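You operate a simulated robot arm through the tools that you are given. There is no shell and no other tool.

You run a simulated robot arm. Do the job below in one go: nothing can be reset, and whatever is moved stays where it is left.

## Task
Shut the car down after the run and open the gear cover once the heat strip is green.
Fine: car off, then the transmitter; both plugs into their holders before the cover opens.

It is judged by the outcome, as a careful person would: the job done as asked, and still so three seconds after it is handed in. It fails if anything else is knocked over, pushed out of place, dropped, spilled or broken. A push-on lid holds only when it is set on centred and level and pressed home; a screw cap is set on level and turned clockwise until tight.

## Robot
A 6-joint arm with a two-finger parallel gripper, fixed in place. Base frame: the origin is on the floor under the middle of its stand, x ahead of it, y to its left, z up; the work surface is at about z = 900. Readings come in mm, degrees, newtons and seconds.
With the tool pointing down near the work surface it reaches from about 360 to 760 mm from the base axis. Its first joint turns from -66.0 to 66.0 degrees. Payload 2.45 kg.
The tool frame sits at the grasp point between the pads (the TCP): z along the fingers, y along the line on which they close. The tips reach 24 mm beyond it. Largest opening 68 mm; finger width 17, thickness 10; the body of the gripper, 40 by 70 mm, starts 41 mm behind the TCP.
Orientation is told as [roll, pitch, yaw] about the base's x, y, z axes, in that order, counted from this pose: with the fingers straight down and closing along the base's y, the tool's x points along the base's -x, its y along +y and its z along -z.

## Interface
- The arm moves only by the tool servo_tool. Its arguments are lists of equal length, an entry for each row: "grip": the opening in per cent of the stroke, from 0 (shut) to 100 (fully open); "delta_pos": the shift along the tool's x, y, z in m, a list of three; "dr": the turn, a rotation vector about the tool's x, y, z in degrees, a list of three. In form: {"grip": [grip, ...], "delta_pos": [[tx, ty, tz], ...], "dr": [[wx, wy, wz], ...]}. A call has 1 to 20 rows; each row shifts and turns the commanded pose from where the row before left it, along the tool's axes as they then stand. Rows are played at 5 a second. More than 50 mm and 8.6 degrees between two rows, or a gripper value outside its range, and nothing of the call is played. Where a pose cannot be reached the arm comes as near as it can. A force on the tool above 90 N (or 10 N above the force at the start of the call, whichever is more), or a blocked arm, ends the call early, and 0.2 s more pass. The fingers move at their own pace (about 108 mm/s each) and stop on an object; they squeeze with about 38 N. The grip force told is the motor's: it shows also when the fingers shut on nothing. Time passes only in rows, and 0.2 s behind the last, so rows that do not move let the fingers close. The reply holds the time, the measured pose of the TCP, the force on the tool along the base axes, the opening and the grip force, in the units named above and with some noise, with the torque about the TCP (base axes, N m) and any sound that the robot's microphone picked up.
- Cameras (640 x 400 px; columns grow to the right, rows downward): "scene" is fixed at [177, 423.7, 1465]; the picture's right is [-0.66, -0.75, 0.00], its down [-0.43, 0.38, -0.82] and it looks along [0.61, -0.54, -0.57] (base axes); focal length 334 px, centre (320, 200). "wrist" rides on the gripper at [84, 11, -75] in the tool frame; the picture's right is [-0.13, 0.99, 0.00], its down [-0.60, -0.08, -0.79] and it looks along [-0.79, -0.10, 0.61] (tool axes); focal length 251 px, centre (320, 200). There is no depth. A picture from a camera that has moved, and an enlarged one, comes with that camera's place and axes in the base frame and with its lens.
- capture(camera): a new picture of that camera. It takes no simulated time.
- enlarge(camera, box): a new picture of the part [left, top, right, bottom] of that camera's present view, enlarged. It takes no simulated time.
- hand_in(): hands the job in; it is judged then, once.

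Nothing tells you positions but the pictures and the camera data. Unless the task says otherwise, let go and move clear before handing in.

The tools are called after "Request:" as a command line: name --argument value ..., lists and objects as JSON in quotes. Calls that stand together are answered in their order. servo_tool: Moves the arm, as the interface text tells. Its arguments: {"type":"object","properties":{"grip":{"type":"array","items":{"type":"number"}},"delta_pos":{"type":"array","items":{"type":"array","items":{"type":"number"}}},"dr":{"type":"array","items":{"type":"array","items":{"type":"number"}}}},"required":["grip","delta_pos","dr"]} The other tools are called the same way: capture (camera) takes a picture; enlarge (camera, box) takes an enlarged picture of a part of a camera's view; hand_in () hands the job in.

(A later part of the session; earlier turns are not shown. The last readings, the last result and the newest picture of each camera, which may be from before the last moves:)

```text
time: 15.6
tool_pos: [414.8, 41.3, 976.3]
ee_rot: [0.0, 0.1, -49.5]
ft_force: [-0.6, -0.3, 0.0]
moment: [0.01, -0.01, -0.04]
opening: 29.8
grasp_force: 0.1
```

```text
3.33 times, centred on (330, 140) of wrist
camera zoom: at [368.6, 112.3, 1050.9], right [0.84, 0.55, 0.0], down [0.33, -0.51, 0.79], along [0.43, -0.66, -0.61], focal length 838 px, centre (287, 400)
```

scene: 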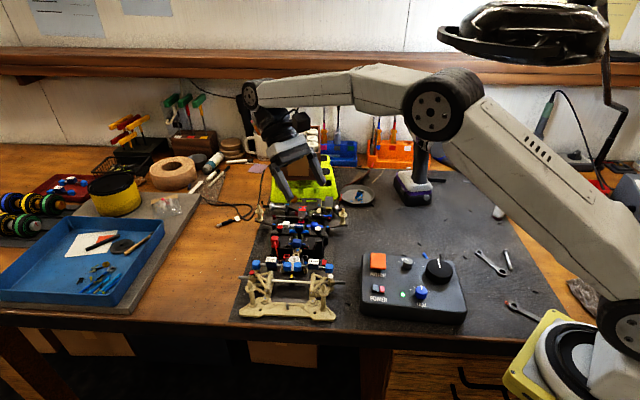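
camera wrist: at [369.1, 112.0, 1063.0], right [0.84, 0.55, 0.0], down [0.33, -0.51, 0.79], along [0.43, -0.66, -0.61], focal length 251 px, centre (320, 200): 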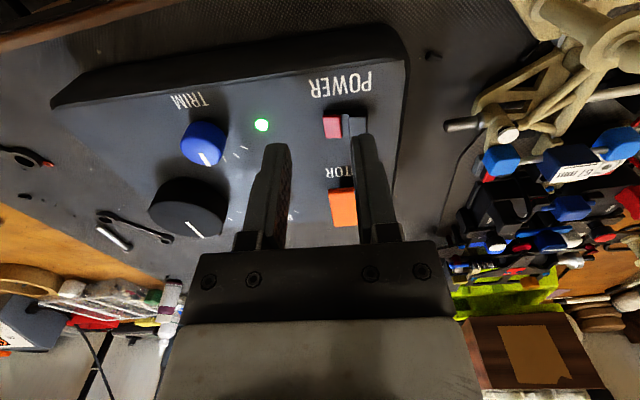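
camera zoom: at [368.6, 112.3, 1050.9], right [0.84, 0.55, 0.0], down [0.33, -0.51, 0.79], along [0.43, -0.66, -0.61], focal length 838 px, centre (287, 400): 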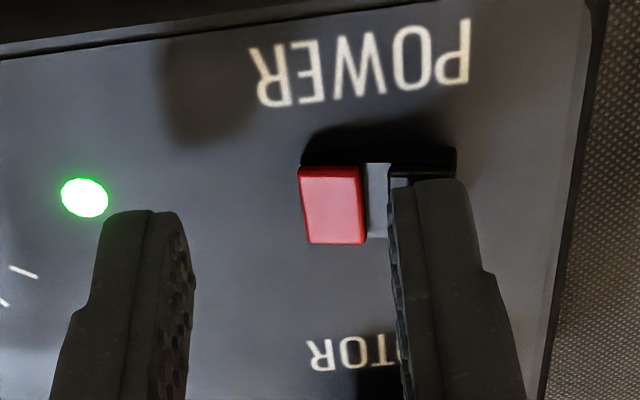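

Request:
servo_tool --grip '[44, 44, 44, 44]' --delta_pos '[[0, 0, 0.001], [0, 0, 0.001], [0, 0, 0.001], [0, 0, 0]]' --dr '[[0, 0, 0], [0, 0, 0], [0, 0, 0], [0, 0, 0]]'

Request:
enlarge --camera "wrist" --box '[240, 80, 420, 200]'

```text
time: 16.6
tool_pos: [416.5, 42.0, 973.0]
ee_rot: [-0.1, 0.0, -49.5]
ft_force: [0.9, 0.9, 1.6]
moment: [0.04, -0.02, 0.0]
opening: 30.6
grasp_force: 0.8
```

```text
3.33 times, centred on (330, 140) of wrist
camera zoom: at [369.2, 112.1, 1047.5], right [0.84, 0.55, 0.0], down [0.33, -0.51, 0.79], along [0.43, -0.66, -0.61], focal length 838 px, centre (287, 400)
```

zoom: 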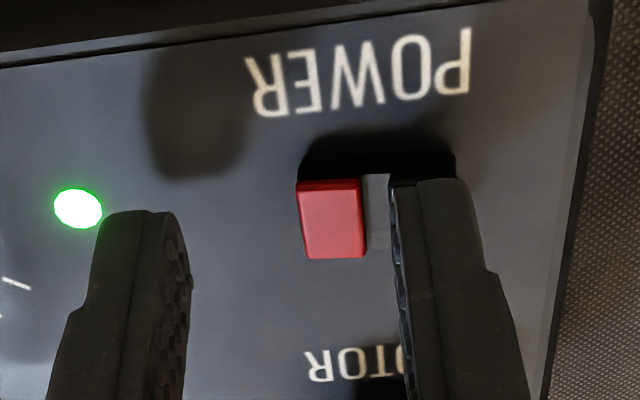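

Request:
servo_tool --grip '[44, 44, 44]' --delta_pos '[[0, 0, 0.001], [0, 0, 0.001], [0, 0, 0]]' --dr '[[0, 0, 0], [0, 0, 0], [0, 0, 0]]'

Request:
enlarge --camera "wrist" --box '[240, 80, 420, 200]'

```text
time: 17.4
tool_pos: [416.5, 42.1, 971.4]
ee_rot: [0.1, 0.1, -49.5]
ft_force: [1.8, -0.1, 3.9]
moment: [0.01, -0.1, -0.04]
opening: 31.1
grasp_force: 0.2
```

```text
3.33 times, centred on (330, 140) of wrist
camera zoom: at [369.7, 112.1, 1045.9], right [0.84, 0.55, 0.0], down [0.33, -0.51, 0.79], along [0.43, -0.66, -0.61], focal length 838 px, centre (287, 400)
```

zoom: 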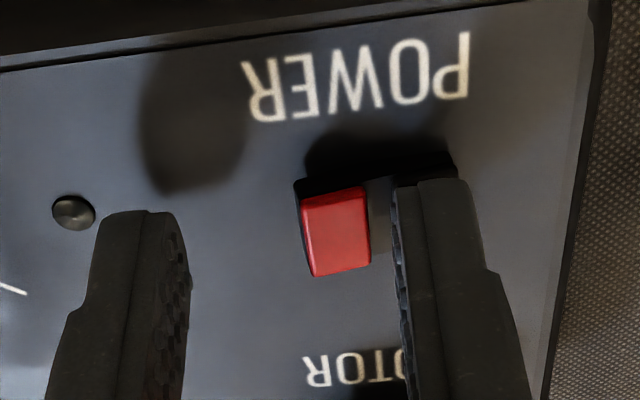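

The transmitter LED is dark, so both are off in the right order. I'll lift away and go over to the red plug, opening the gripper.

Request:
servo_tool --grip '[44, 44, 44, 44, 44, 44, 44, 60, 60, 60, 60]' --delta_pos '[[0, 0, -0.01], [0, 0, -0.04], [0, 0, -0.04], [-0.0181, 0.0404, 0], [-0.0181, 0.0404, 0], [-0.0181, 0.0404, 0], [-0.0181, 0.0404, 0], [-0.0181, 0.0404, 0], [-0.0181, 0.0404, 0], [0, 0, 0.02], [0, 0, 0]]' --dr '[[0, 0, 0], [0, 0, 0], [0, 0, 0], [0, 0, 0], [0, 0, 0], [0, 0, 0], [0, 0, 0], [0, 0, 0], [0, 0, 0], [0, 0, -4.5], [0, 0, 0]]'

Request:
capture --camera "wrist"

Request:
enlarge --camera "wrist" --box '[230, 20, 410, 140]'

Request:
capture --camera "scene"

```text
time: 19.8
tool_pos: [670.2, 116.1, 1042.9]
ee_rot: [0.0, 0.0, -44.9]
ft_force: [0.1, 0.0, 0.9]
moment: [-0.03, -0.01, 0.02]
opening: 40.9
grasp_force: 0.0
```

```text
taken
camera wrist: at [617.6, 184.0, 1117.6], right [0.79, 0.61, 0.0], down [0.37, -0.48, 0.79], along [0.48, -0.63, -0.61], focal length 251 px, centre (320, 200)
```

wrist: 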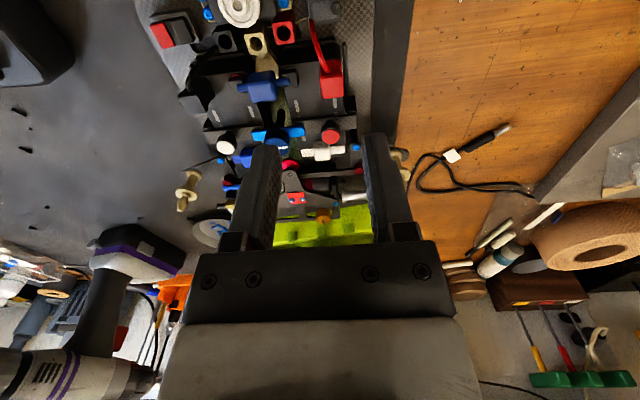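

```text
3.33 times, centred on (320, 80) of wrist
camera zoom: at [617.6, 184.0, 1117.6], right [0.79, 0.61, 0.0], down [0.37, -0.48, 0.79], along [0.48, -0.63, -0.61], focal length 838 px, centre (320, 600)
```

zoom: 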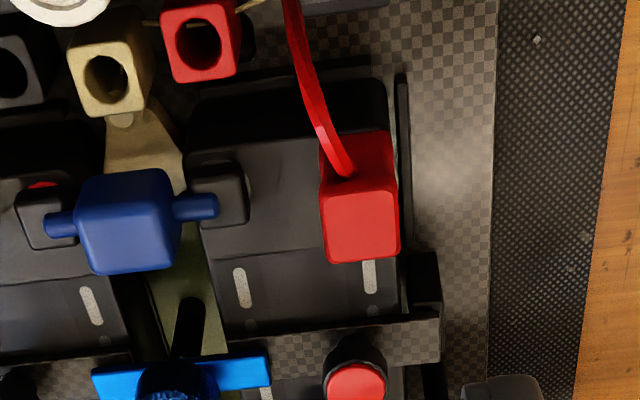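

```text
taken
```

scene: 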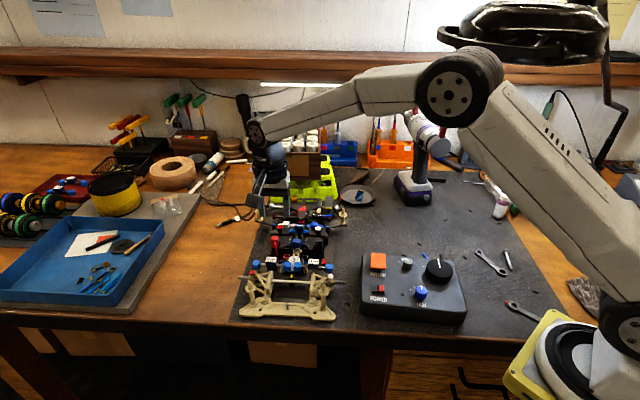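

Request:
enlarge --camera "scene" --box '[260, 230, 310, 262]'

Request:
enlarge --camera "wrist" --box '[260, 15, 360, 110]'

```text
12.50 times, centred on (285, 246) of scene
camera zoom: at [177.0, 423.7, 1465.0], right [-0.66, -0.75, 0.0], down [-0.43, 0.38, -0.82], along [0.61, -0.54, -0.57], focal length 4177 px, centre (758, -375)
```

zoom: 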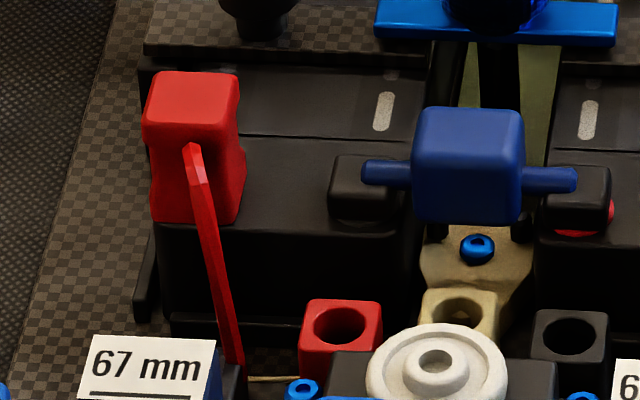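

```text
4.21 times, centred on (310, 62) of wrist
camera zoom: at [617.6, 184.0, 1117.6], right [0.79, 0.61, 0.0], down [0.37, -0.48, 0.79], along [0.48, -0.63, -0.61], focal length 1059 px, centre (362, 779)
```

zoom: 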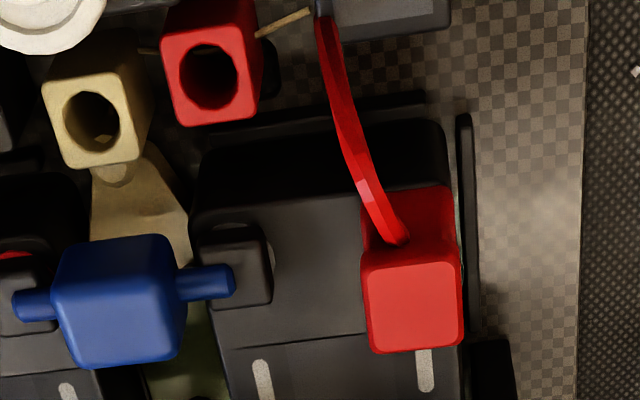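

The transmitter LED is dark and nothing has shifted. The red plug's top is near (679,118,952), about 8 mm to the right of the tool axis; I'll shift and descend for a closer fix.

Request:
servo_tool --grip '[60, 60, 60]' --delta_pos '[[-0.005, 0.008, 0.02], [0, 0, 0.02], [0, 0, 0]]' --dr '[[0, 0, 0], [0, 0, 0], [0, 0, 0]]'

Request:
enlarge --camera "wrist" --box '[240, 60, 400, 160]'

Request:
enlarge --camera "scene" --box '[240, 210, 320, 260]'

```text
time: 20.6
tool_pos: [678.3, 120.5, 1002.6]
ee_rot: [0.0, -0.1, -45.0]
ft_force: [0.2, 0.3, -0.1]
moment: [0.0, -0.02, 0.04]
opening: 40.9
grasp_force: 0.1
```

```text
4.00 times, centred on (320, 110) of wrist
camera zoom: at [625.6, 186.8, 1077.3], right [0.79, 0.61, 0.0], down [0.37, -0.48, 0.79], along [0.48, -0.63, -0.61], focal length 1006 px, centre (320, 560)
```

zoom: 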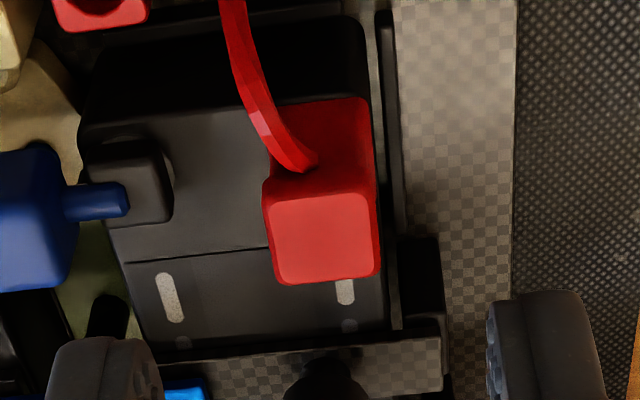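

```text
8.00 times, centred on (280, 235) of scene
camera zoom: at [177.0, 423.7, 1465.0], right [-0.66, -0.75, 0.0], down [-0.43, 0.38, -0.82], along [0.61, -0.54, -0.57], focal length 2674 px, centre (640, -80)
```

zoom: 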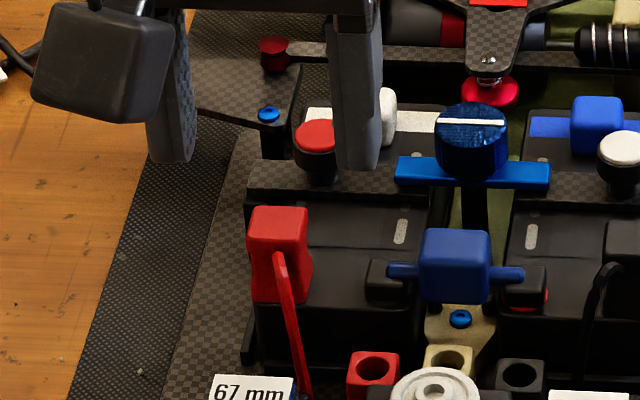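

The red plug's top is at about (680,117,950), 14 mm wide, on a pack whose top is at about z=928. I'll narrow the opening to 23 mm so I miss the neighbouring socket, then go down around it with the tips just above the pack.

Request:
servo_tool --grip '[34, 34, 34, 34, 34]' --delta_pos '[[-0.0065, 0.0005, 0], [0, 0, 0.015], [0, 0, 0.01], [0, 0, 0], [0, 0, 0]]' --dr '[[0, 0, 0], [0, 0, 0], [0, 0, 0], [0, 0, 0], [0, 0, 0]]'

Request:
enlarge --camera "wrist" --box '[240, 70, 400, 170]'

Request:
enlarge --camera "scene" --box '[240, 210, 320, 260]'

```text
time: 21.8
tool_pos: [684.1, 115.3, 976.7]
ee_rot: [0.0, 0.1, -45.0]
ft_force: [-0.1, 0.2, -0.5]
moment: [0.0, -0.02, 0.02]
opening: 23.2
grasp_force: 0.1
```

```text
4.00 times, centred on (320, 120) of wrist
camera zoom: at [632.1, 181.4, 1050.5], right [0.79, 0.61, 0.0], down [0.37, -0.48, 0.79], along [0.48, -0.63, -0.61], focal length 1006 px, centre (320, 520)
```

zoom: 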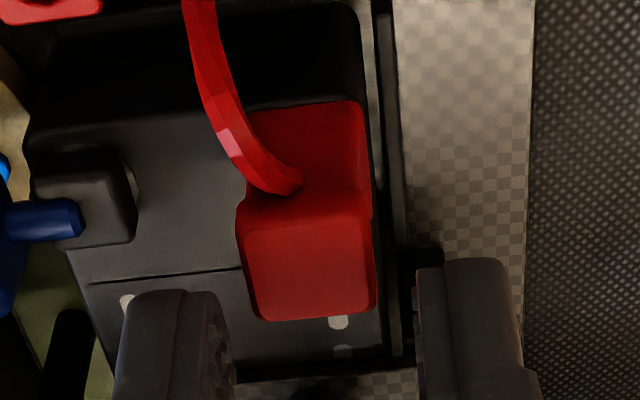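

```text
8.00 times, centred on (280, 235) of scene
camera zoom: at [177.0, 423.7, 1465.0], right [-0.66, -0.75, 0.0], down [-0.43, 0.38, -0.82], along [0.61, -0.54, -0.57], focal length 2674 px, centre (640, -80)
```

zoom: 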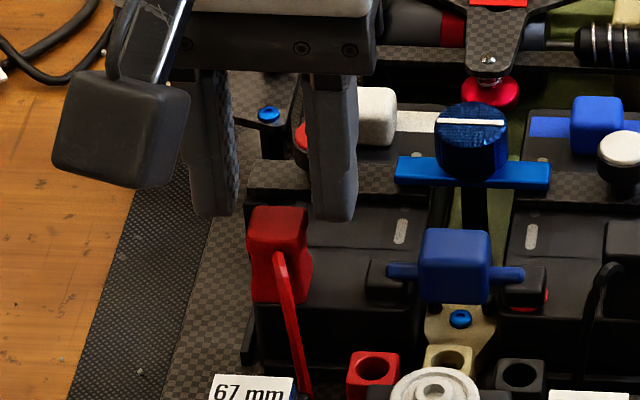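

Request:
servo_tool --grip '[34, 34, 34, 34, 34]' --delta_pos '[[0.0015, -0.0012, 0], [0, 0, 0.007], [0, 0, 0.006], [0, 0, 0.005], [0, 0, 0]]' --dr '[[0, 0, 0], [0, 0, 0], [0, 0, 0], [0, 0, 0], [0, 0, 0]]'

Request:
enlarge --camera "wrist" --box '[240, 80, 400, 180]'

Request:
enlarge --camera "scene" --box '[250, 220, 310, 260]'

```text
time: 23.0
tool_pos: [681.2, 115.5, 956.9]
ee_rot: [0.0, 0.0, -45.0]
ft_force: [0.0, 0.5, 0.0]
moment: [0.0, -0.01, 0.02]
opening: 23.2
grasp_force: 0.0
```

```text
4.00 times, centred on (320, 130) of wrist
camera zoom: at [630.4, 181.2, 1031.8], right [0.79, 0.61, 0.0], down [0.37, -0.48, 0.79], along [0.48, -0.63, -0.61], focal length 1006 px, centre (320, 480)
```

zoom: 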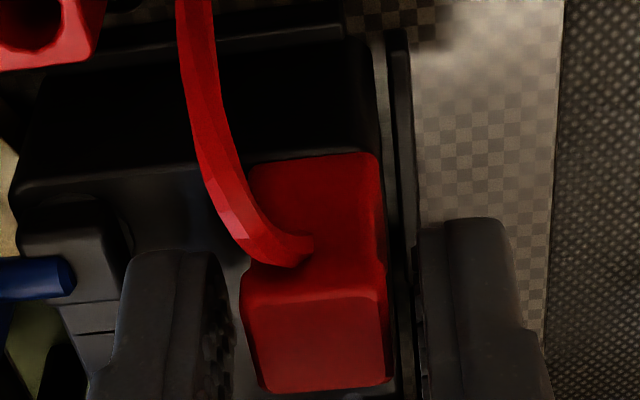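

```text
10.00 times, centred on (280, 240) of scene
camera zoom: at [177.0, 423.7, 1465.0], right [-0.66, -0.75, 0.0], down [-0.43, 0.38, -0.82], along [0.61, -0.54, -0.57], focal length 3342 px, centre (720, -200)
```

zoom: 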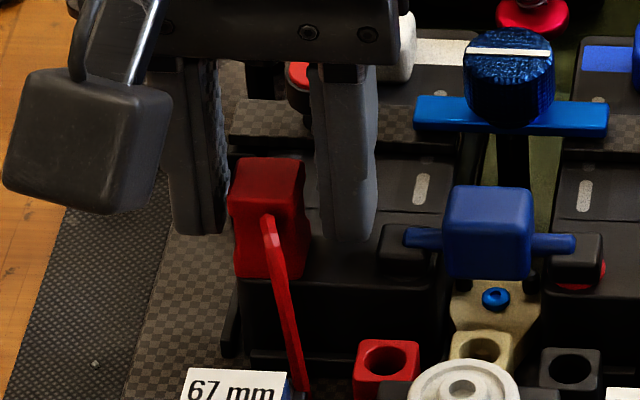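

The plug is centred between the fingers with tips just above the pack. Closing on it.

Request:
servo_tool --grip '[10, 0, 0, 0]' --delta_pos '[[0, 0, 0], [0, 0, 0], [0, 0, 0], [0, 0, 0]]' --dr '[[0, 0, 0], [0, 0, 0], [0, 0, 0], [0, 0, 0]]'

Request:
enlarge --camera "wrist" --box '[240, 80, 400, 180]'

```text
time: 24.0
tool_pos: [681.7, 113.4, 957.1]
ee_rot: [-0.1, 0.0, -45.0]
ft_force: [0.8, 1.0, 0.1]
moment: [-0.02, 0.03, -0.01]
opening: 14.4
grasp_force: 33.6
```

```text
4.00 times, centred on (320, 130) of wrist
camera zoom: at [630.4, 181.2, 1031.9], right [0.79, 0.61, 0.0], down [0.37, -0.48, 0.79], along [0.48, -0.63, -0.61], focal length 1006 px, centre (320, 480)
```

zoom: 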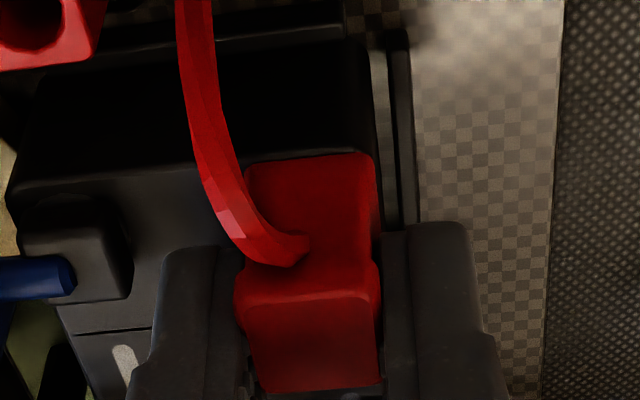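

Gripped at 14.4 mm. Now pulling straight up in small steps.

Request:
servo_tool --grip '[0, 0, 0, 0, 0, 0, 0]' --delta_pos '[[0, 0, -0.003], [0, 0, -0.003], [0, 0, -0.004], [0, 0, -0.005], [0, 0, -0.01], [0, 0, -0.015], [0, 0, 0]]' --dr '[[0, 0, 0], [0, 0, 0], [0, 0, 0], [0, 0, 0], [0, 0, 0], [0, 0, 0], [0, 0, 0]]'

Request:
enlarge --camera "wrist" --box '[220, 40, 420, 180]'

Request:
enlarge --camera "scene" --box '[240, 200, 320, 260]'

```text
time: 25.6
tool_pos: [683.0, 115.1, 996.4]
ee_rot: [0.0, 0.0, -45.0]
ft_force: [0.4, 0.3, -0.5]
moment: [0.0, 0.01, 0.0]
opening: 14.2
grasp_force: 34.0
```

```text
2.86 times, centred on (320, 110) of wrist
camera zoom: at [630.3, 181.5, 1071.7], right [0.79, 0.61, 0.0], down [0.37, -0.48, 0.79], along [0.48, -0.63, -0.61], focal length 718 px, centre (320, 457)
```

zoom: 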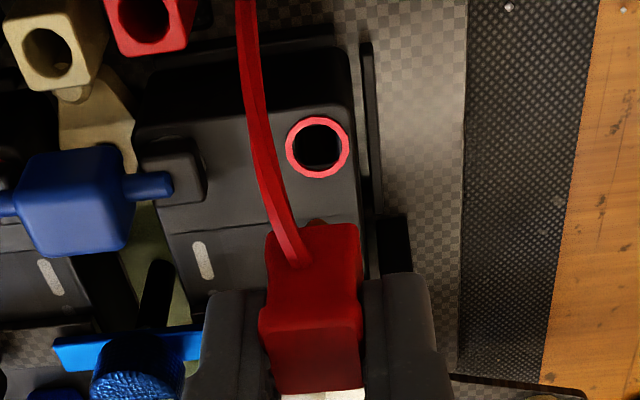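

```text
6.67 times, centred on (280, 230) of scene
camera zoom: at [177.0, 423.7, 1465.0], right [-0.66, -0.75, 0.0], down [-0.43, 0.38, -0.82], along [0.61, -0.54, -0.57], focal length 2228 px, centre (587, 0)
```

zoom: 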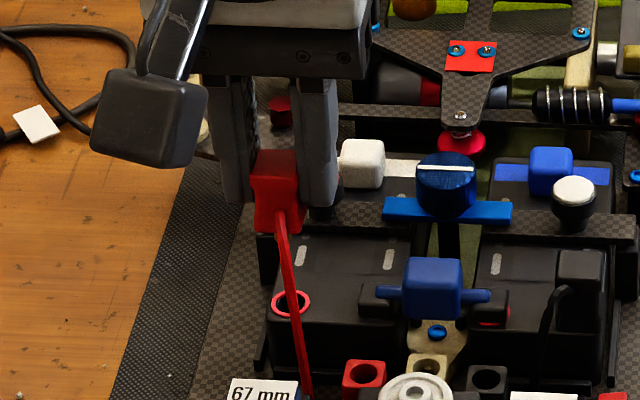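

The red plug is out, showing a red-ringed socket on the pack. I'll carry it over to the red holder and compare the view before lowering it.

Request:
servo_tool --grip '[0, 0, 0, 0]' --delta_pos '[[0.0132, -0.0149, 0], [0.0132, -0.0149, 0], [0, 0, 0.008], [0, 0, 0]]' --dr '[[0, 0, 0], [0, 0, 0], [0, 0, 0], [0, 0, 0]]'

Request:
enlarge --camera "wrist" --box '[220, 40, 420, 180]'

Request:
enlarge --camera "scene" --box '[240, 200, 320, 260]'

```text
time: 26.6
tool_pos: [644.4, 115.4, 989.5]
ee_rot: [0.0, 0.0, -45.1]
ft_force: [0.6, 0.2, 0.6]
moment: [-0.02, -0.02, 0.0]
opening: 14.2
grasp_force: 34.5
```

```text
2.86 times, centred on (320, 110) of wrist
camera zoom: at [592.0, 181.3, 1064.6], right [0.79, 0.61, 0.0], down [0.37, -0.48, 0.79], along [0.48, -0.63, -0.61], focal length 718 px, centre (320, 457)
```

zoom: 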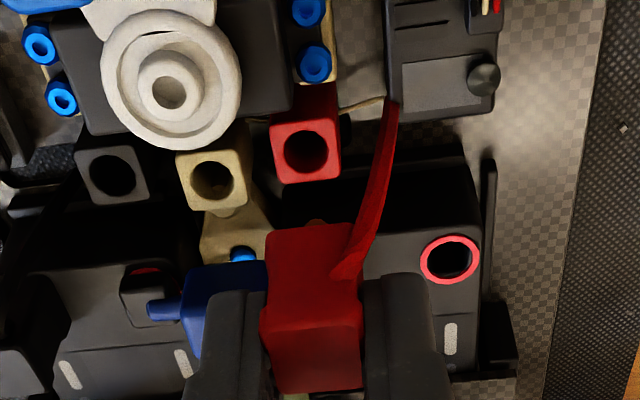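

```text
6.67 times, centred on (280, 230) of scene
camera zoom: at [177.0, 423.7, 1465.0], right [-0.66, -0.75, 0.0], down [-0.43, 0.38, -0.82], along [0.61, -0.54, -0.57], focal length 2228 px, centre (587, 0)
```

zoom: 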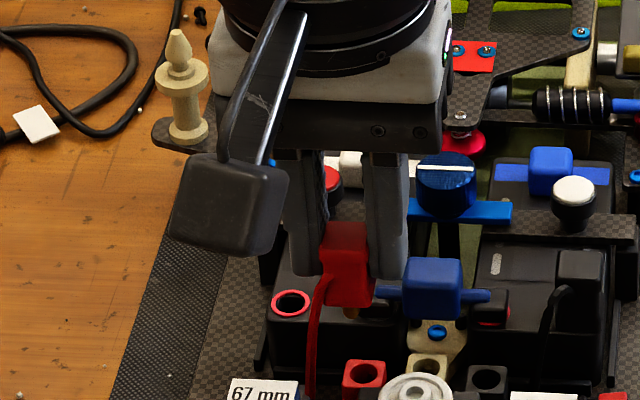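

The red holder shows about 2.6 mm left and 1 mm low of where it should be for a centred insertion. Correcting and rechecking.

Request:
servo_tool --grip '[0, 0]' --delta_pos '[[-0.0009, -0.0026, 0], [0, 0, 0]]' --dr '[[0, 0, 0], [0, 0, 0]]'

Request:
enlarge --camera "wrist" --box '[220, 40, 420, 180]'

Request:
enlarge --camera "scene" --box '[270, 225, 330, 265]'

```text
time: 27.2
tool_pos: [641.5, 112.5, 989.3]
ee_rot: [0.1, 0.0, -45.0]
ft_force: [-0.2, 0.1, 0.0]
moment: [0.02, 0.02, 0.01]
opening: 14.3
grasp_force: 33.8
```

```text
2.86 times, centred on (320, 110) of wrist
camera zoom: at [590.9, 178.6, 1064.5], right [0.79, 0.61, 0.0], down [0.37, -0.48, 0.79], along [0.48, -0.63, -0.61], focal length 718 px, centre (320, 457)
```

zoom: 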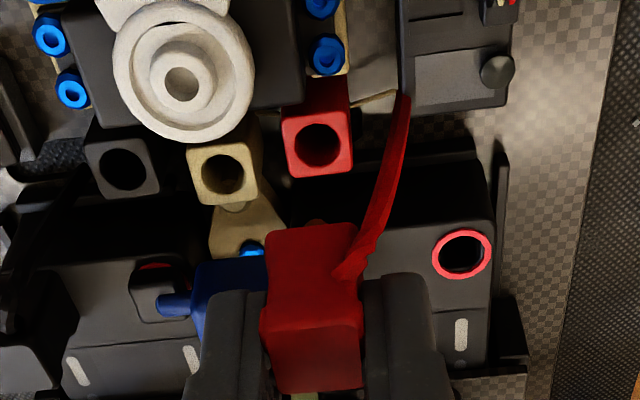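

```text
10.00 times, centred on (300, 245) of scene
camera zoom: at [177.0, 423.7, 1465.0], right [-0.66, -0.75, 0.0], down [-0.43, 0.38, -0.82], along [0.61, -0.54, -0.57], focal length 3342 px, centre (520, -250)
```

zoom: 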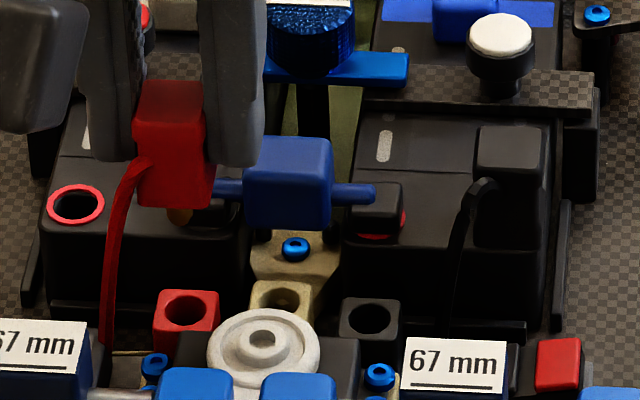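

Aligned now within about a millimetre. Lowering partway and checking again.

Request:
servo_tool --grip '[0, 0, 0, 0]' --delta_pos '[[0.0005, 0, 0.008], [0, 0, 0.008], [0, 0, 0.006], [0, 0, 0]]' --dr '[[0, 0, 0], [0, 0, 0], [0, 0, 0], [0, 0, 0]]'

Request:
enlarge --camera "wrist" --box '[240, 60, 400, 160]'

Request:
enlarge --camera "scene" --box '[265, 230, 325, 270]'

```text
time: 28.2
tool_pos: [639.6, 111.5, 966.5]
ee_rot: [0.0, 0.0, -45.0]
ft_force: [-0.9, 0.0, 0.3]
moment: [0.03, -0.02, 0.0]
opening: 14.1
grasp_force: 34.3
```

```text
4.00 times, centred on (320, 110) of wrist
camera zoom: at [589.1, 177.9, 1042.0], right [0.79, 0.61, 0.0], down [0.37, -0.48, 0.79], along [0.48, -0.63, -0.61], focal length 1006 px, centre (320, 560)
```

zoom: 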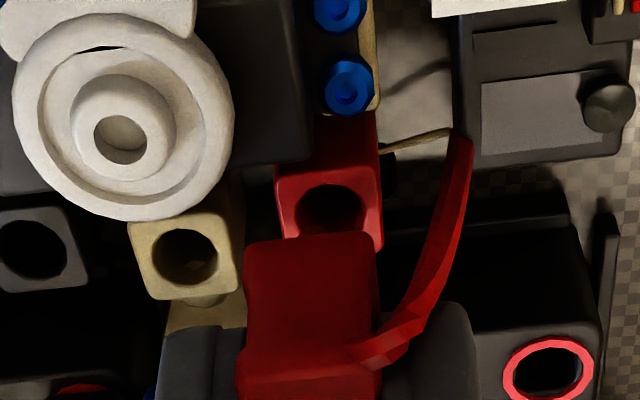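

```text
10.00 times, centred on (295, 250) of scene
camera zoom: at [177.0, 423.7, 1465.0], right [-0.66, -0.75, 0.0], down [-0.43, 0.38, -0.82], along [0.61, -0.54, -0.57], focal length 3342 px, centre (570, -300)
```

zoom: 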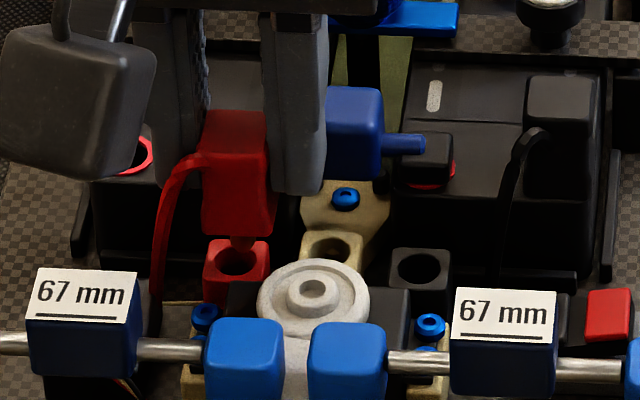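

The hole is now about 1.9 mm to the right of the pin, a small drift during the descent. Correcting and rechecking before going in.

Request:
servo_tool --grip '[0, 0, 0]' --delta_pos '[[0.0003, 0.0019, 0], [0, 0, 0], [0, 0, 0]]' --dr '[[0, 0, 0], [0, 0, 0], [0, 0, 0]]'

Request:
enlarge --camera "wrist" --box '[240, 60, 400, 160]'

Request:
enlarge --camera "scene" --box '[265, 230, 325, 270]'

```text
time: 29.0
tool_pos: [642.4, 112.6, 968.0]
ee_rot: [-0.1, 0.1, -45.0]
ft_force: [-0.8, 0.7, -0.8]
moment: [0.0, 0.0, 0.02]
opening: 14.1
grasp_force: 33.3
```

```text
4.00 times, centred on (320, 110) of wrist
camera zoom: at [590.4, 179.1, 1042.5], right [0.79, 0.61, 0.0], down [0.37, -0.48, 0.79], along [0.48, -0.63, -0.61], focal length 1006 px, centre (320, 560)
```

zoom: 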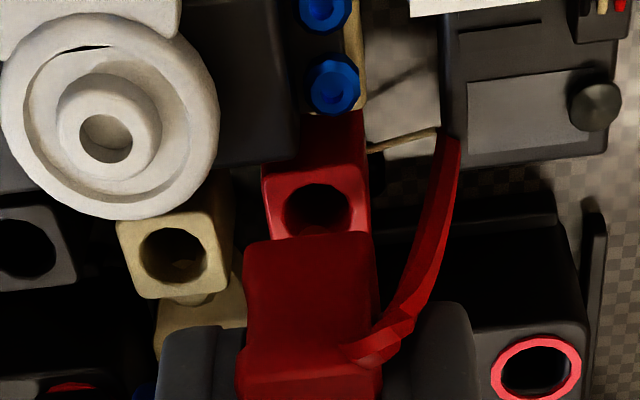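

```text
10.00 times, centred on (295, 250) of scene
camera zoom: at [177.0, 423.7, 1465.0], right [-0.66, -0.75, 0.0], down [-0.43, 0.38, -0.82], along [0.61, -0.54, -0.57], focal length 3342 px, centre (570, -300)
```

zoom: 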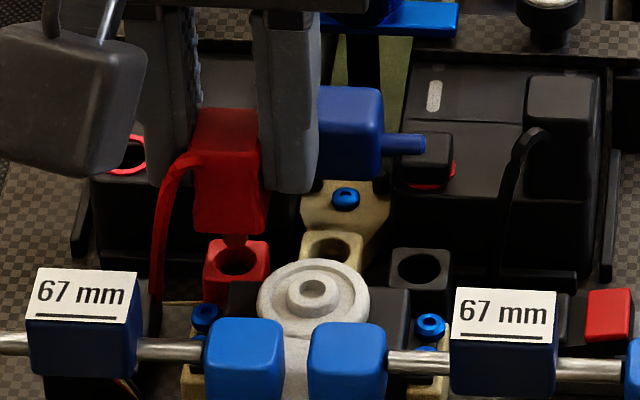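

Request:
servo_tool --grip '[0, 0, 0, 0, 0]' --delta_pos '[[0.0004, -0.0002, 0.002], [0, 0, 0.002], [0, 0, 0.002], [0, 0, 0.002], [0, 0, 0]]' --dr '[[0, 0, 0], [0, 0, 0], [0, 0, 0], [0, 0, 0], [0, 0, 0]]'

Request:
enlarge --camera "wrist" --box '[240, 60, 400, 160]'

Request:
enlarge --camera "scene" --box '[265, 230, 325, 270]'

```text
time: 30.2
tool_pos: [641.7, 111.8, 958.6]
ee_rot: [0.1, 0.0, -45.0]
ft_force: [2.4, 1.2, -0.5]
moment: [0.04, -0.1, -0.01]
opening: 14.2
grasp_force: 33.9
```

```text
4.00 times, centred on (320, 110) of wrist
camera zoom: at [589.4, 178.5, 1033.1], right [0.79, 0.61, 0.0], down [0.37, -0.48, 0.79], along [0.48, -0.63, -0.61], focal length 1006 px, centre (320, 560)
```

zoom: 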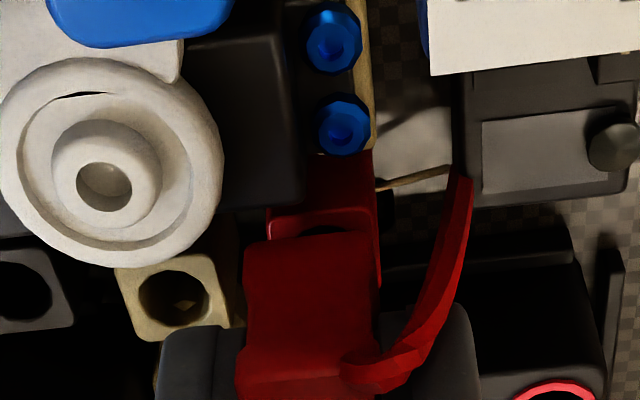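

```text
10.00 times, centred on (295, 250) of scene
camera zoom: at [177.1, 423.7, 1465.0], right [-0.66, -0.75, 0.0], down [-0.43, 0.38, -0.82], along [0.61, -0.54, -0.57], focal length 3342 px, centre (570, -300)
```

zoom: 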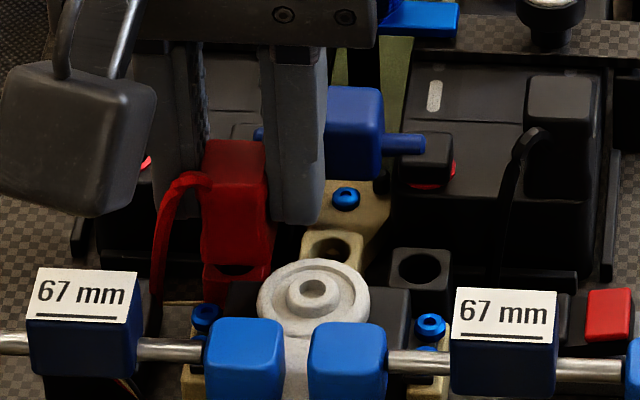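

The pin is in the hole with little side force. Continuing down to seat it.

Request:
servo_tool --grip '[0, 0, 0, 0]' --delta_pos '[[0, 0.0003, 0.002], [0, 0, 0.002], [0, 0, 0.002], [0, 0, 0]]' --dr '[[0, 0, 0], [0, 0, 0], [0, 0, 0], [0, 0, 0]]'

Request:
enlarge --camera "scene" --box '[265, 230, 325, 270]'

```text
time: 31.2
tool_pos: [643.3, 111.4, 952.9]
ee_rot: [0.0, 0.0, -45.0]
ft_force: [0.7, -0.2, -0.2]
moment: [0.03, 0.02, -0.01]
opening: 14.1
grasp_force: 34.0
```

```text
10.00 times, centred on (295, 250) of scene
camera zoom: at [177.0, 423.7, 1465.0], right [-0.66, -0.75, 0.0], down [-0.43, 0.38, -0.82], along [0.61, -0.54, -0.57], focal length 3342 px, centre (570, -300)
```

zoom: 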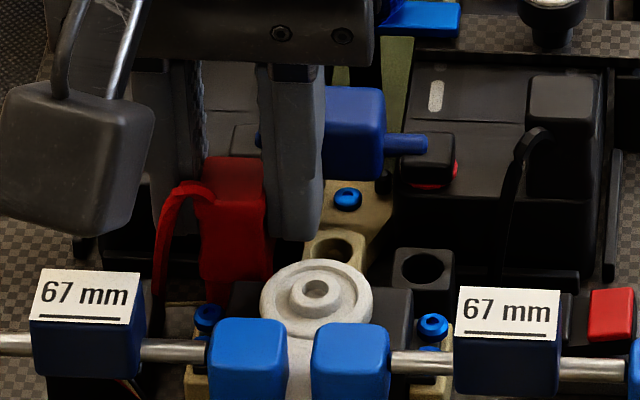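

Request:
servo_tool --grip '[0, 0, 0, 0]' --delta_pos '[[0, 0, 0.001], [0, 0, 0.001], [0, 0, 0.001], [0, 0, 0]]' --dr '[[0, 0, 0], [0, 0, 0], [0, 0, 0], [0, 0, 0]]'

Request:
enlarge --camera "scene" --box '[265, 230, 325, 270]'

Request:
enlarge --camera "wrist" --box '[220, 60, 400, 180]'

```text
time: 32.2
tool_pos: [641.4, 112.7, 952.5]
ee_rot: [0.1, -0.2, -45.0]
ft_force: [-4.2, -0.1, 12.9]
moment: [0.09, 0.15, 0.0]
opening: 14.3
grasp_force: 33.7
```

```text
10.00 times, centred on (295, 250) of scene
camera zoom: at [176.6, 423.6, 1465.0], right [-0.66, -0.75, 0.0], down [-0.43, 0.38, -0.82], along [0.61, -0.54, -0.57], focal length 3342 px, centre (570, -300)
```

zoom: 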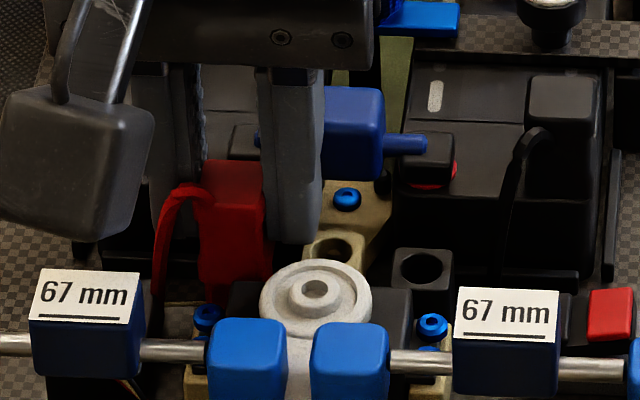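

```text
3.33 times, centred on (310, 120) of wrist
camera zoom: at [589.7, 179.1, 1027.1], right [0.79, 0.61, 0.0], down [0.37, -0.48, 0.79], along [0.49, -0.63, -0.61], focal length 838 px, centre (353, 467)
```

zoom: 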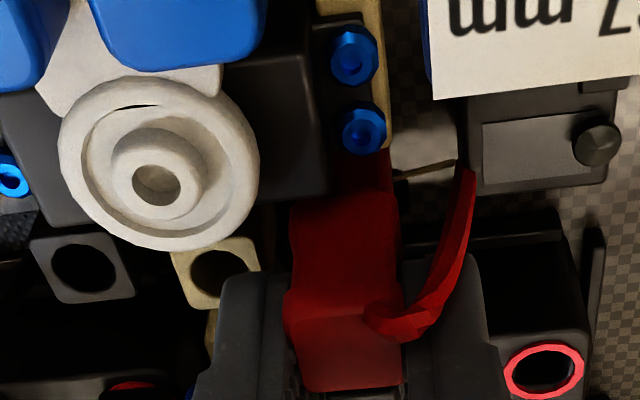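

Request:
servo_tool --grip '[0, 0, 0]' --delta_pos '[[0, 0, 0.001], [0, 0, 0.001], [0, 0, 0]]' --dr '[[0, 0, 0], [0, 0, 0], [0, 0, 0]]'

Request:
enlarge --camera "scene" --box '[265, 230, 325, 270]'

```text
time: 33.0
tool_pos: [641.9, 112.1, 951.9]
ee_rot: [0.1, -0.1, -45.0]
ft_force: [-9.1, 1.1, 32.9]
moment: [0.15, 0.4, 0.03]
opening: 14.2
grasp_force: 34.2
```

```text
10.00 times, centred on (295, 250) of scene
camera zoom: at [176.0, 423.6, 1465.1], right [-0.66, -0.75, 0.0], down [-0.43, 0.38, -0.82], along [0.62, -0.54, -0.57], focal length 3342 px, centre (570, -300)
```

zoom: 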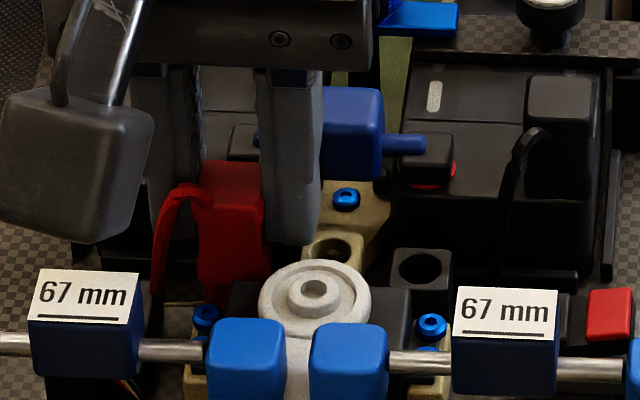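

It's hitting a hard stop at about 33 N, so it appears seated. I'll relax the push, open the fingers slightly and look.

Request:
servo_tool --grip '[0, 0, 22, 34, 34]' --delta_pos '[[0, 0, -0.0015], [0, 0, -0.0015], [0, 0, 0], [0, 0, 0], [0, 0, 0]]' --dr '[[0, 0, 0], [0, 0, 0], [0, 0, 0], [0, 0, 0], [0, 0, 0]]'

Request:
enlarge --camera "scene" --box '[265, 230, 325, 270]'

Request:
enlarge --camera "wrist" --box '[220, 60, 400, 180]'

```text
time: 34.2
tool_pos: [641.1, 112.3, 951.0]
ee_rot: [0.1, 0.1, -45.0]
ft_force: [1.1, -0.2, 0.4]
moment: [0.0, -0.03, 0.0]
opening: 22.9
grasp_force: 0.1
```

```text
10.00 times, centred on (295, 250) of scene
camera zoom: at [177.0, 423.7, 1465.0], right [-0.66, -0.75, 0.0], down [-0.43, 0.38, -0.82], along [0.61, -0.54, -0.57], focal length 3342 px, centre (570, -300)
```

zoom: 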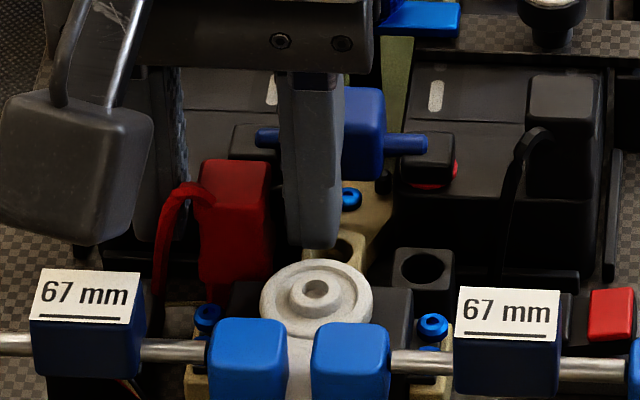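

```text
3.33 times, centred on (310, 120) of wrist
camera zoom: at [589.6, 179.6, 1026.5], right [0.79, 0.61, 0.0], down [0.37, -0.48, 0.79], along [0.48, -0.63, -0.61], focal length 838 px, centre (353, 467)
```

zoom: 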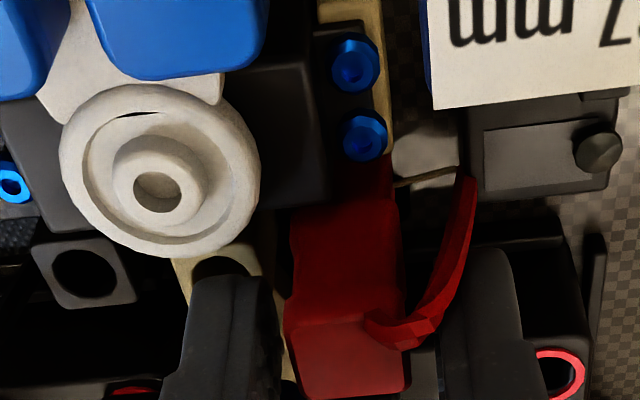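

Request:
servo_tool --grip '[34, 34, 34, 34, 34]' --delta_pos '[[0, 0, -0.005], [0, 0, -0.01], [0, 0, -0.02], [0, 0, -0.04], [0, 0, 0]]' --dr '[[0, 0, 0], [0, 0, 0], [0, 0, 0], [0, 0, 0], [0, 0, 0]]'

Request:
enlarge --camera "scene" --box '[255, 220, 345, 280]'

Request:
enlarge --camera "wrist" --box '[160, 0, 400, 150]'

Request:
enlarge --camera "scene" --box '[275, 185, 345, 230]'

```text
time: 35.4
tool_pos: [642.4, 111.4, 1029.8]
ee_rot: [0.0, 0.1, -45.1]
ft_force: [0.3, 0.2, 0.3]
moment: [0.01, 0.03, 0.0]
opening: 23.1
grasp_force: 0.0
```

```text
6.67 times, centred on (300, 250) of scene
camera zoom: at [177.0, 423.7, 1465.0], right [-0.66, -0.75, 0.0], down [-0.43, 0.38, -0.82], along [0.61, -0.54, -0.57], focal length 2228 px, centre (453, -133)
```

zoom: 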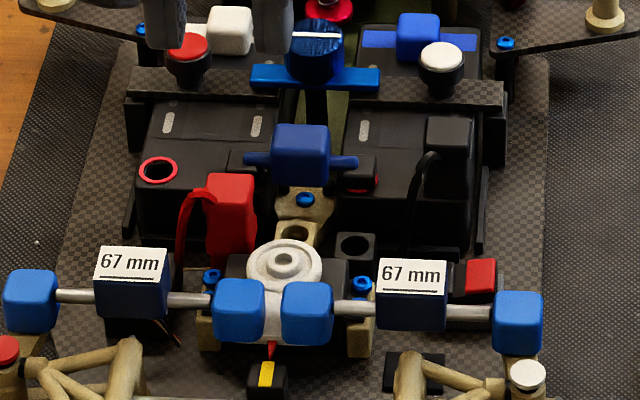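

```text
2.67 times, centred on (280, 75) of wrist
camera zoom: at [590.4, 178.2, 1103.5], right [0.79, 0.61, 0.0], down [0.37, -0.48, 0.79], along [0.48, -0.63, -0.61], focal length 670 px, centre (427, 533)
```

zoom: 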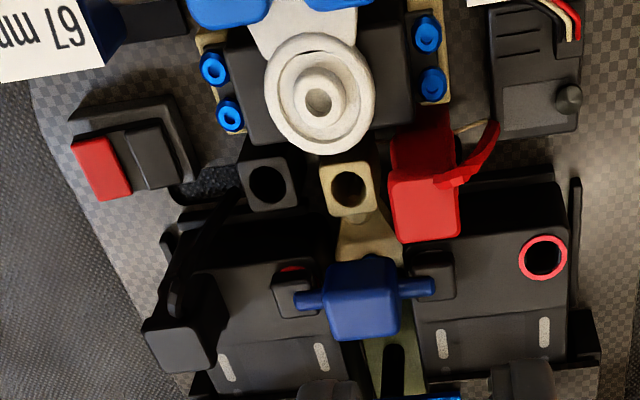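

```text
8.89 times, centred on (310, 208) of scene
camera zoom: at [177.0, 423.7, 1465.0], right [-0.66, -0.75, 0.0], down [-0.43, 0.38, -0.82], along [0.61, -0.54, -0.57], focal length 2970 px, centre (409, 133)
```

zoom: 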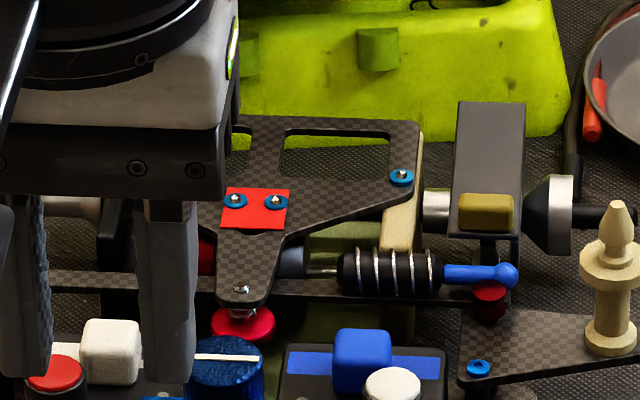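

The red plug stands upright in the red holder. Next is the black plug, by symmetry at about (607,45,950); I'll move above it.

Request:
servo_tool --grip '[34, 34, 34, 34]' --delta_pos '[[-0.01255, -0.03585, 0], [-0.01255, -0.03585, 0], [0, 0, 0.03], [0, 0, 0]]' --dr '[[0, 0, 0], [0, 0, 0], [0, 0, 0], [0, 0, 0]]'

Request:
enlarge --camera "wrist" --box '[220, 40, 420, 180]'

Request:
enlarge --camera "scene" --box '[275, 210, 355, 270]'

```text
time: 36.4
tool_pos: [610.6, 44.4, 996.8]
ee_rot: [0.0, 0.0, -45.0]
ft_force: [0.2, 0.1, 0.6]
moment: [0.02, -0.02, -0.01]
opening: 23.2
grasp_force: 0.1
```

```text
2.86 times, centred on (320, 110) of wrist
camera zoom: at [557.7, 111.8, 1070.9], right [0.79, 0.61, 0.0], down [0.37, -0.48, 0.79], along [0.48, -0.63, -0.61], focal length 718 px, centre (320, 457)
```

zoom: 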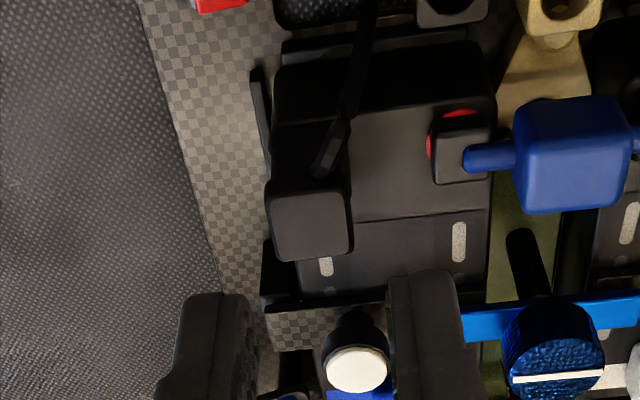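

```text
6.67 times, centred on (315, 240) of scene
camera zoom: at [177.0, 423.7, 1465.0], right [-0.66, -0.75, 0.0], down [-0.43, 0.38, -0.82], along [0.61, -0.54, -0.57], focal length 2228 px, centre (353, -67)
```

zoom: 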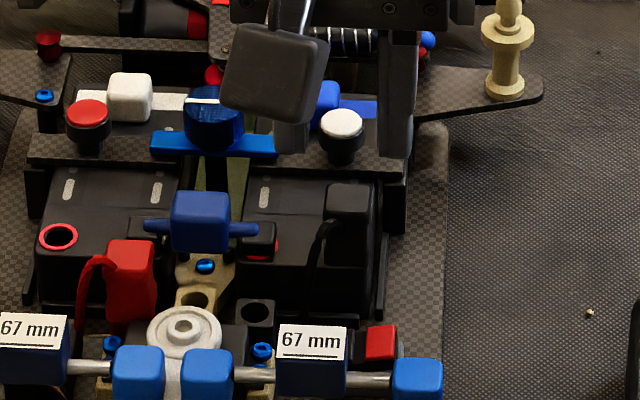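

Request:
servo_tool --grip '[34, 34, 34, 34]' --delta_pos '[[-0.0025, -0.0014, 0], [0, 0, 0.013], [0, 0, 0.012], [0, 0, 0]]' --dr '[[0, 0, 0], [0, 0, 0], [0, 0, 0], [0, 0, 0]]'

Request:
enlarge --camera "wrist" --box '[240, 70, 400, 170]'

```text
time: 37.4
tool_pos: [609.1, 41.4, 971.3]
ee_rot: [0.0, -0.1, -45.0]
ft_force: [-0.3, 0.6, 0.3]
moment: [0.04, 0.0, 0.01]
opening: 23.2
grasp_force: 0.1
```

```text
4.00 times, centred on (320, 120) of wrist
camera zoom: at [557.5, 108.0, 1046.0], right [0.79, 0.61, 0.0], down [0.37, -0.48, 0.79], along [0.48, -0.63, -0.61], focal length 1006 px, centre (320, 520)
```

zoom: 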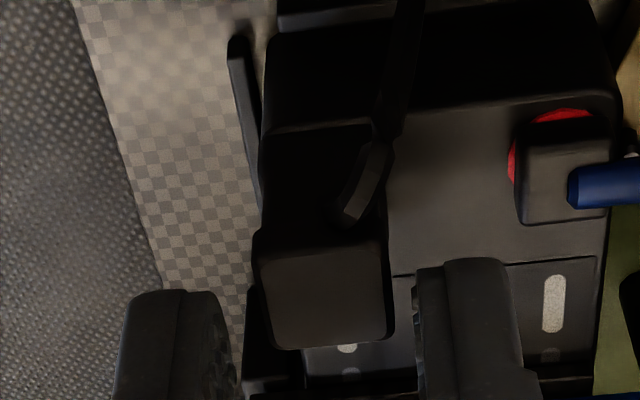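

Request:
servo_tool --grip '[34, 34, 34, 34]' --delta_pos '[[0, 0.0014, 0], [0, 0, 0.007], [0, 0, 0.007], [0, 0, 0]]' --dr '[[0, 0, 0], [0, 0, 0], [0, 0, 0], [0, 0, 0]]'

Request:
enlarge --camera "wrist" --box '[240, 80, 400, 180]'

Request:
enlarge --camera "scene" --box '[290, 220, 350, 260]'

```text
time: 38.4
tool_pos: [611.8, 41.3, 956.8]
ee_rot: [-0.1, 0.0, -45.0]
ft_force: [-0.6, -0.7, -0.4]
moment: [0.0, 0.01, -0.04]
opening: 23.3
grasp_force: 0.1
```

```text
4.00 times, centred on (320, 130) of wrist
camera zoom: at [559.5, 107.9, 1031.5], right [0.79, 0.61, 0.0], down [0.37, -0.48, 0.79], along [0.48, -0.63, -0.61], focal length 1006 px, centre (320, 480)
```

zoom: 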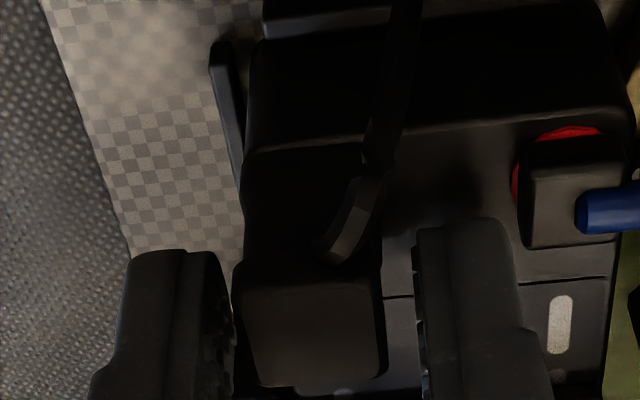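

```text
10.00 times, centred on (320, 240) of scene
camera zoom: at [177.0, 423.7, 1465.0], right [-0.66, -0.75, 0.0], down [-0.43, 0.38, -0.82], along [0.61, -0.54, -0.57], focal length 3342 px, centre (320, -200)
```

zoom: 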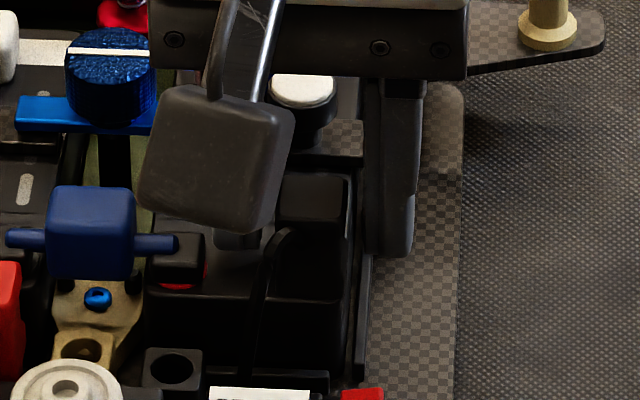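

The geometry matches the red plug's grasp view. Closing on the black plug and pulling up.

Request:
servo_tool --grip '[10, 0, 0, 0]' --delta_pos '[[0, 0, 0], [0, 0, 0], [0, 0, 0], [0, 0, 0]]' --dr '[[0, 0, 0], [0, 0, 0], [0, 0, 0], [0, 0, 0]]'

Request:
enlarge --camera "wrist" --box '[240, 80, 400, 180]'

```text
time: 39.4
tool_pos: [611.4, 41.2, 957.1]
ee_rot: [-0.2, -0.1, -45.1]
ft_force: [-0.4, -0.5, -1.1]
moment: [0.02, -0.04, -0.02]
opening: 14.7
grasp_force: 34.3
```

```text
4.00 times, centred on (320, 130) of wrist
camera zoom: at [559.4, 107.9, 1031.5], right [0.79, 0.61, 0.0], down [0.37, -0.48, 0.79], along [0.48, -0.63, -0.61], focal length 1006 px, centre (320, 480)
```

zoom: 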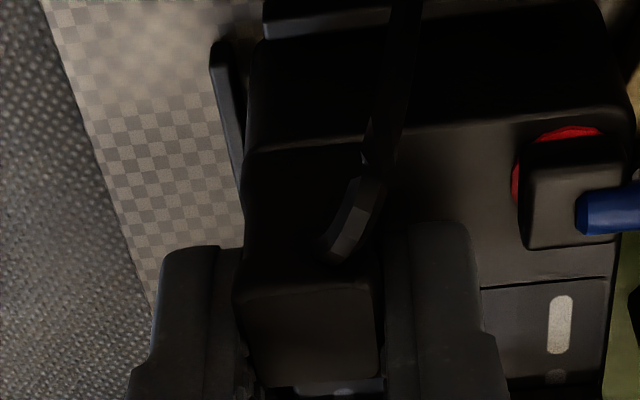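

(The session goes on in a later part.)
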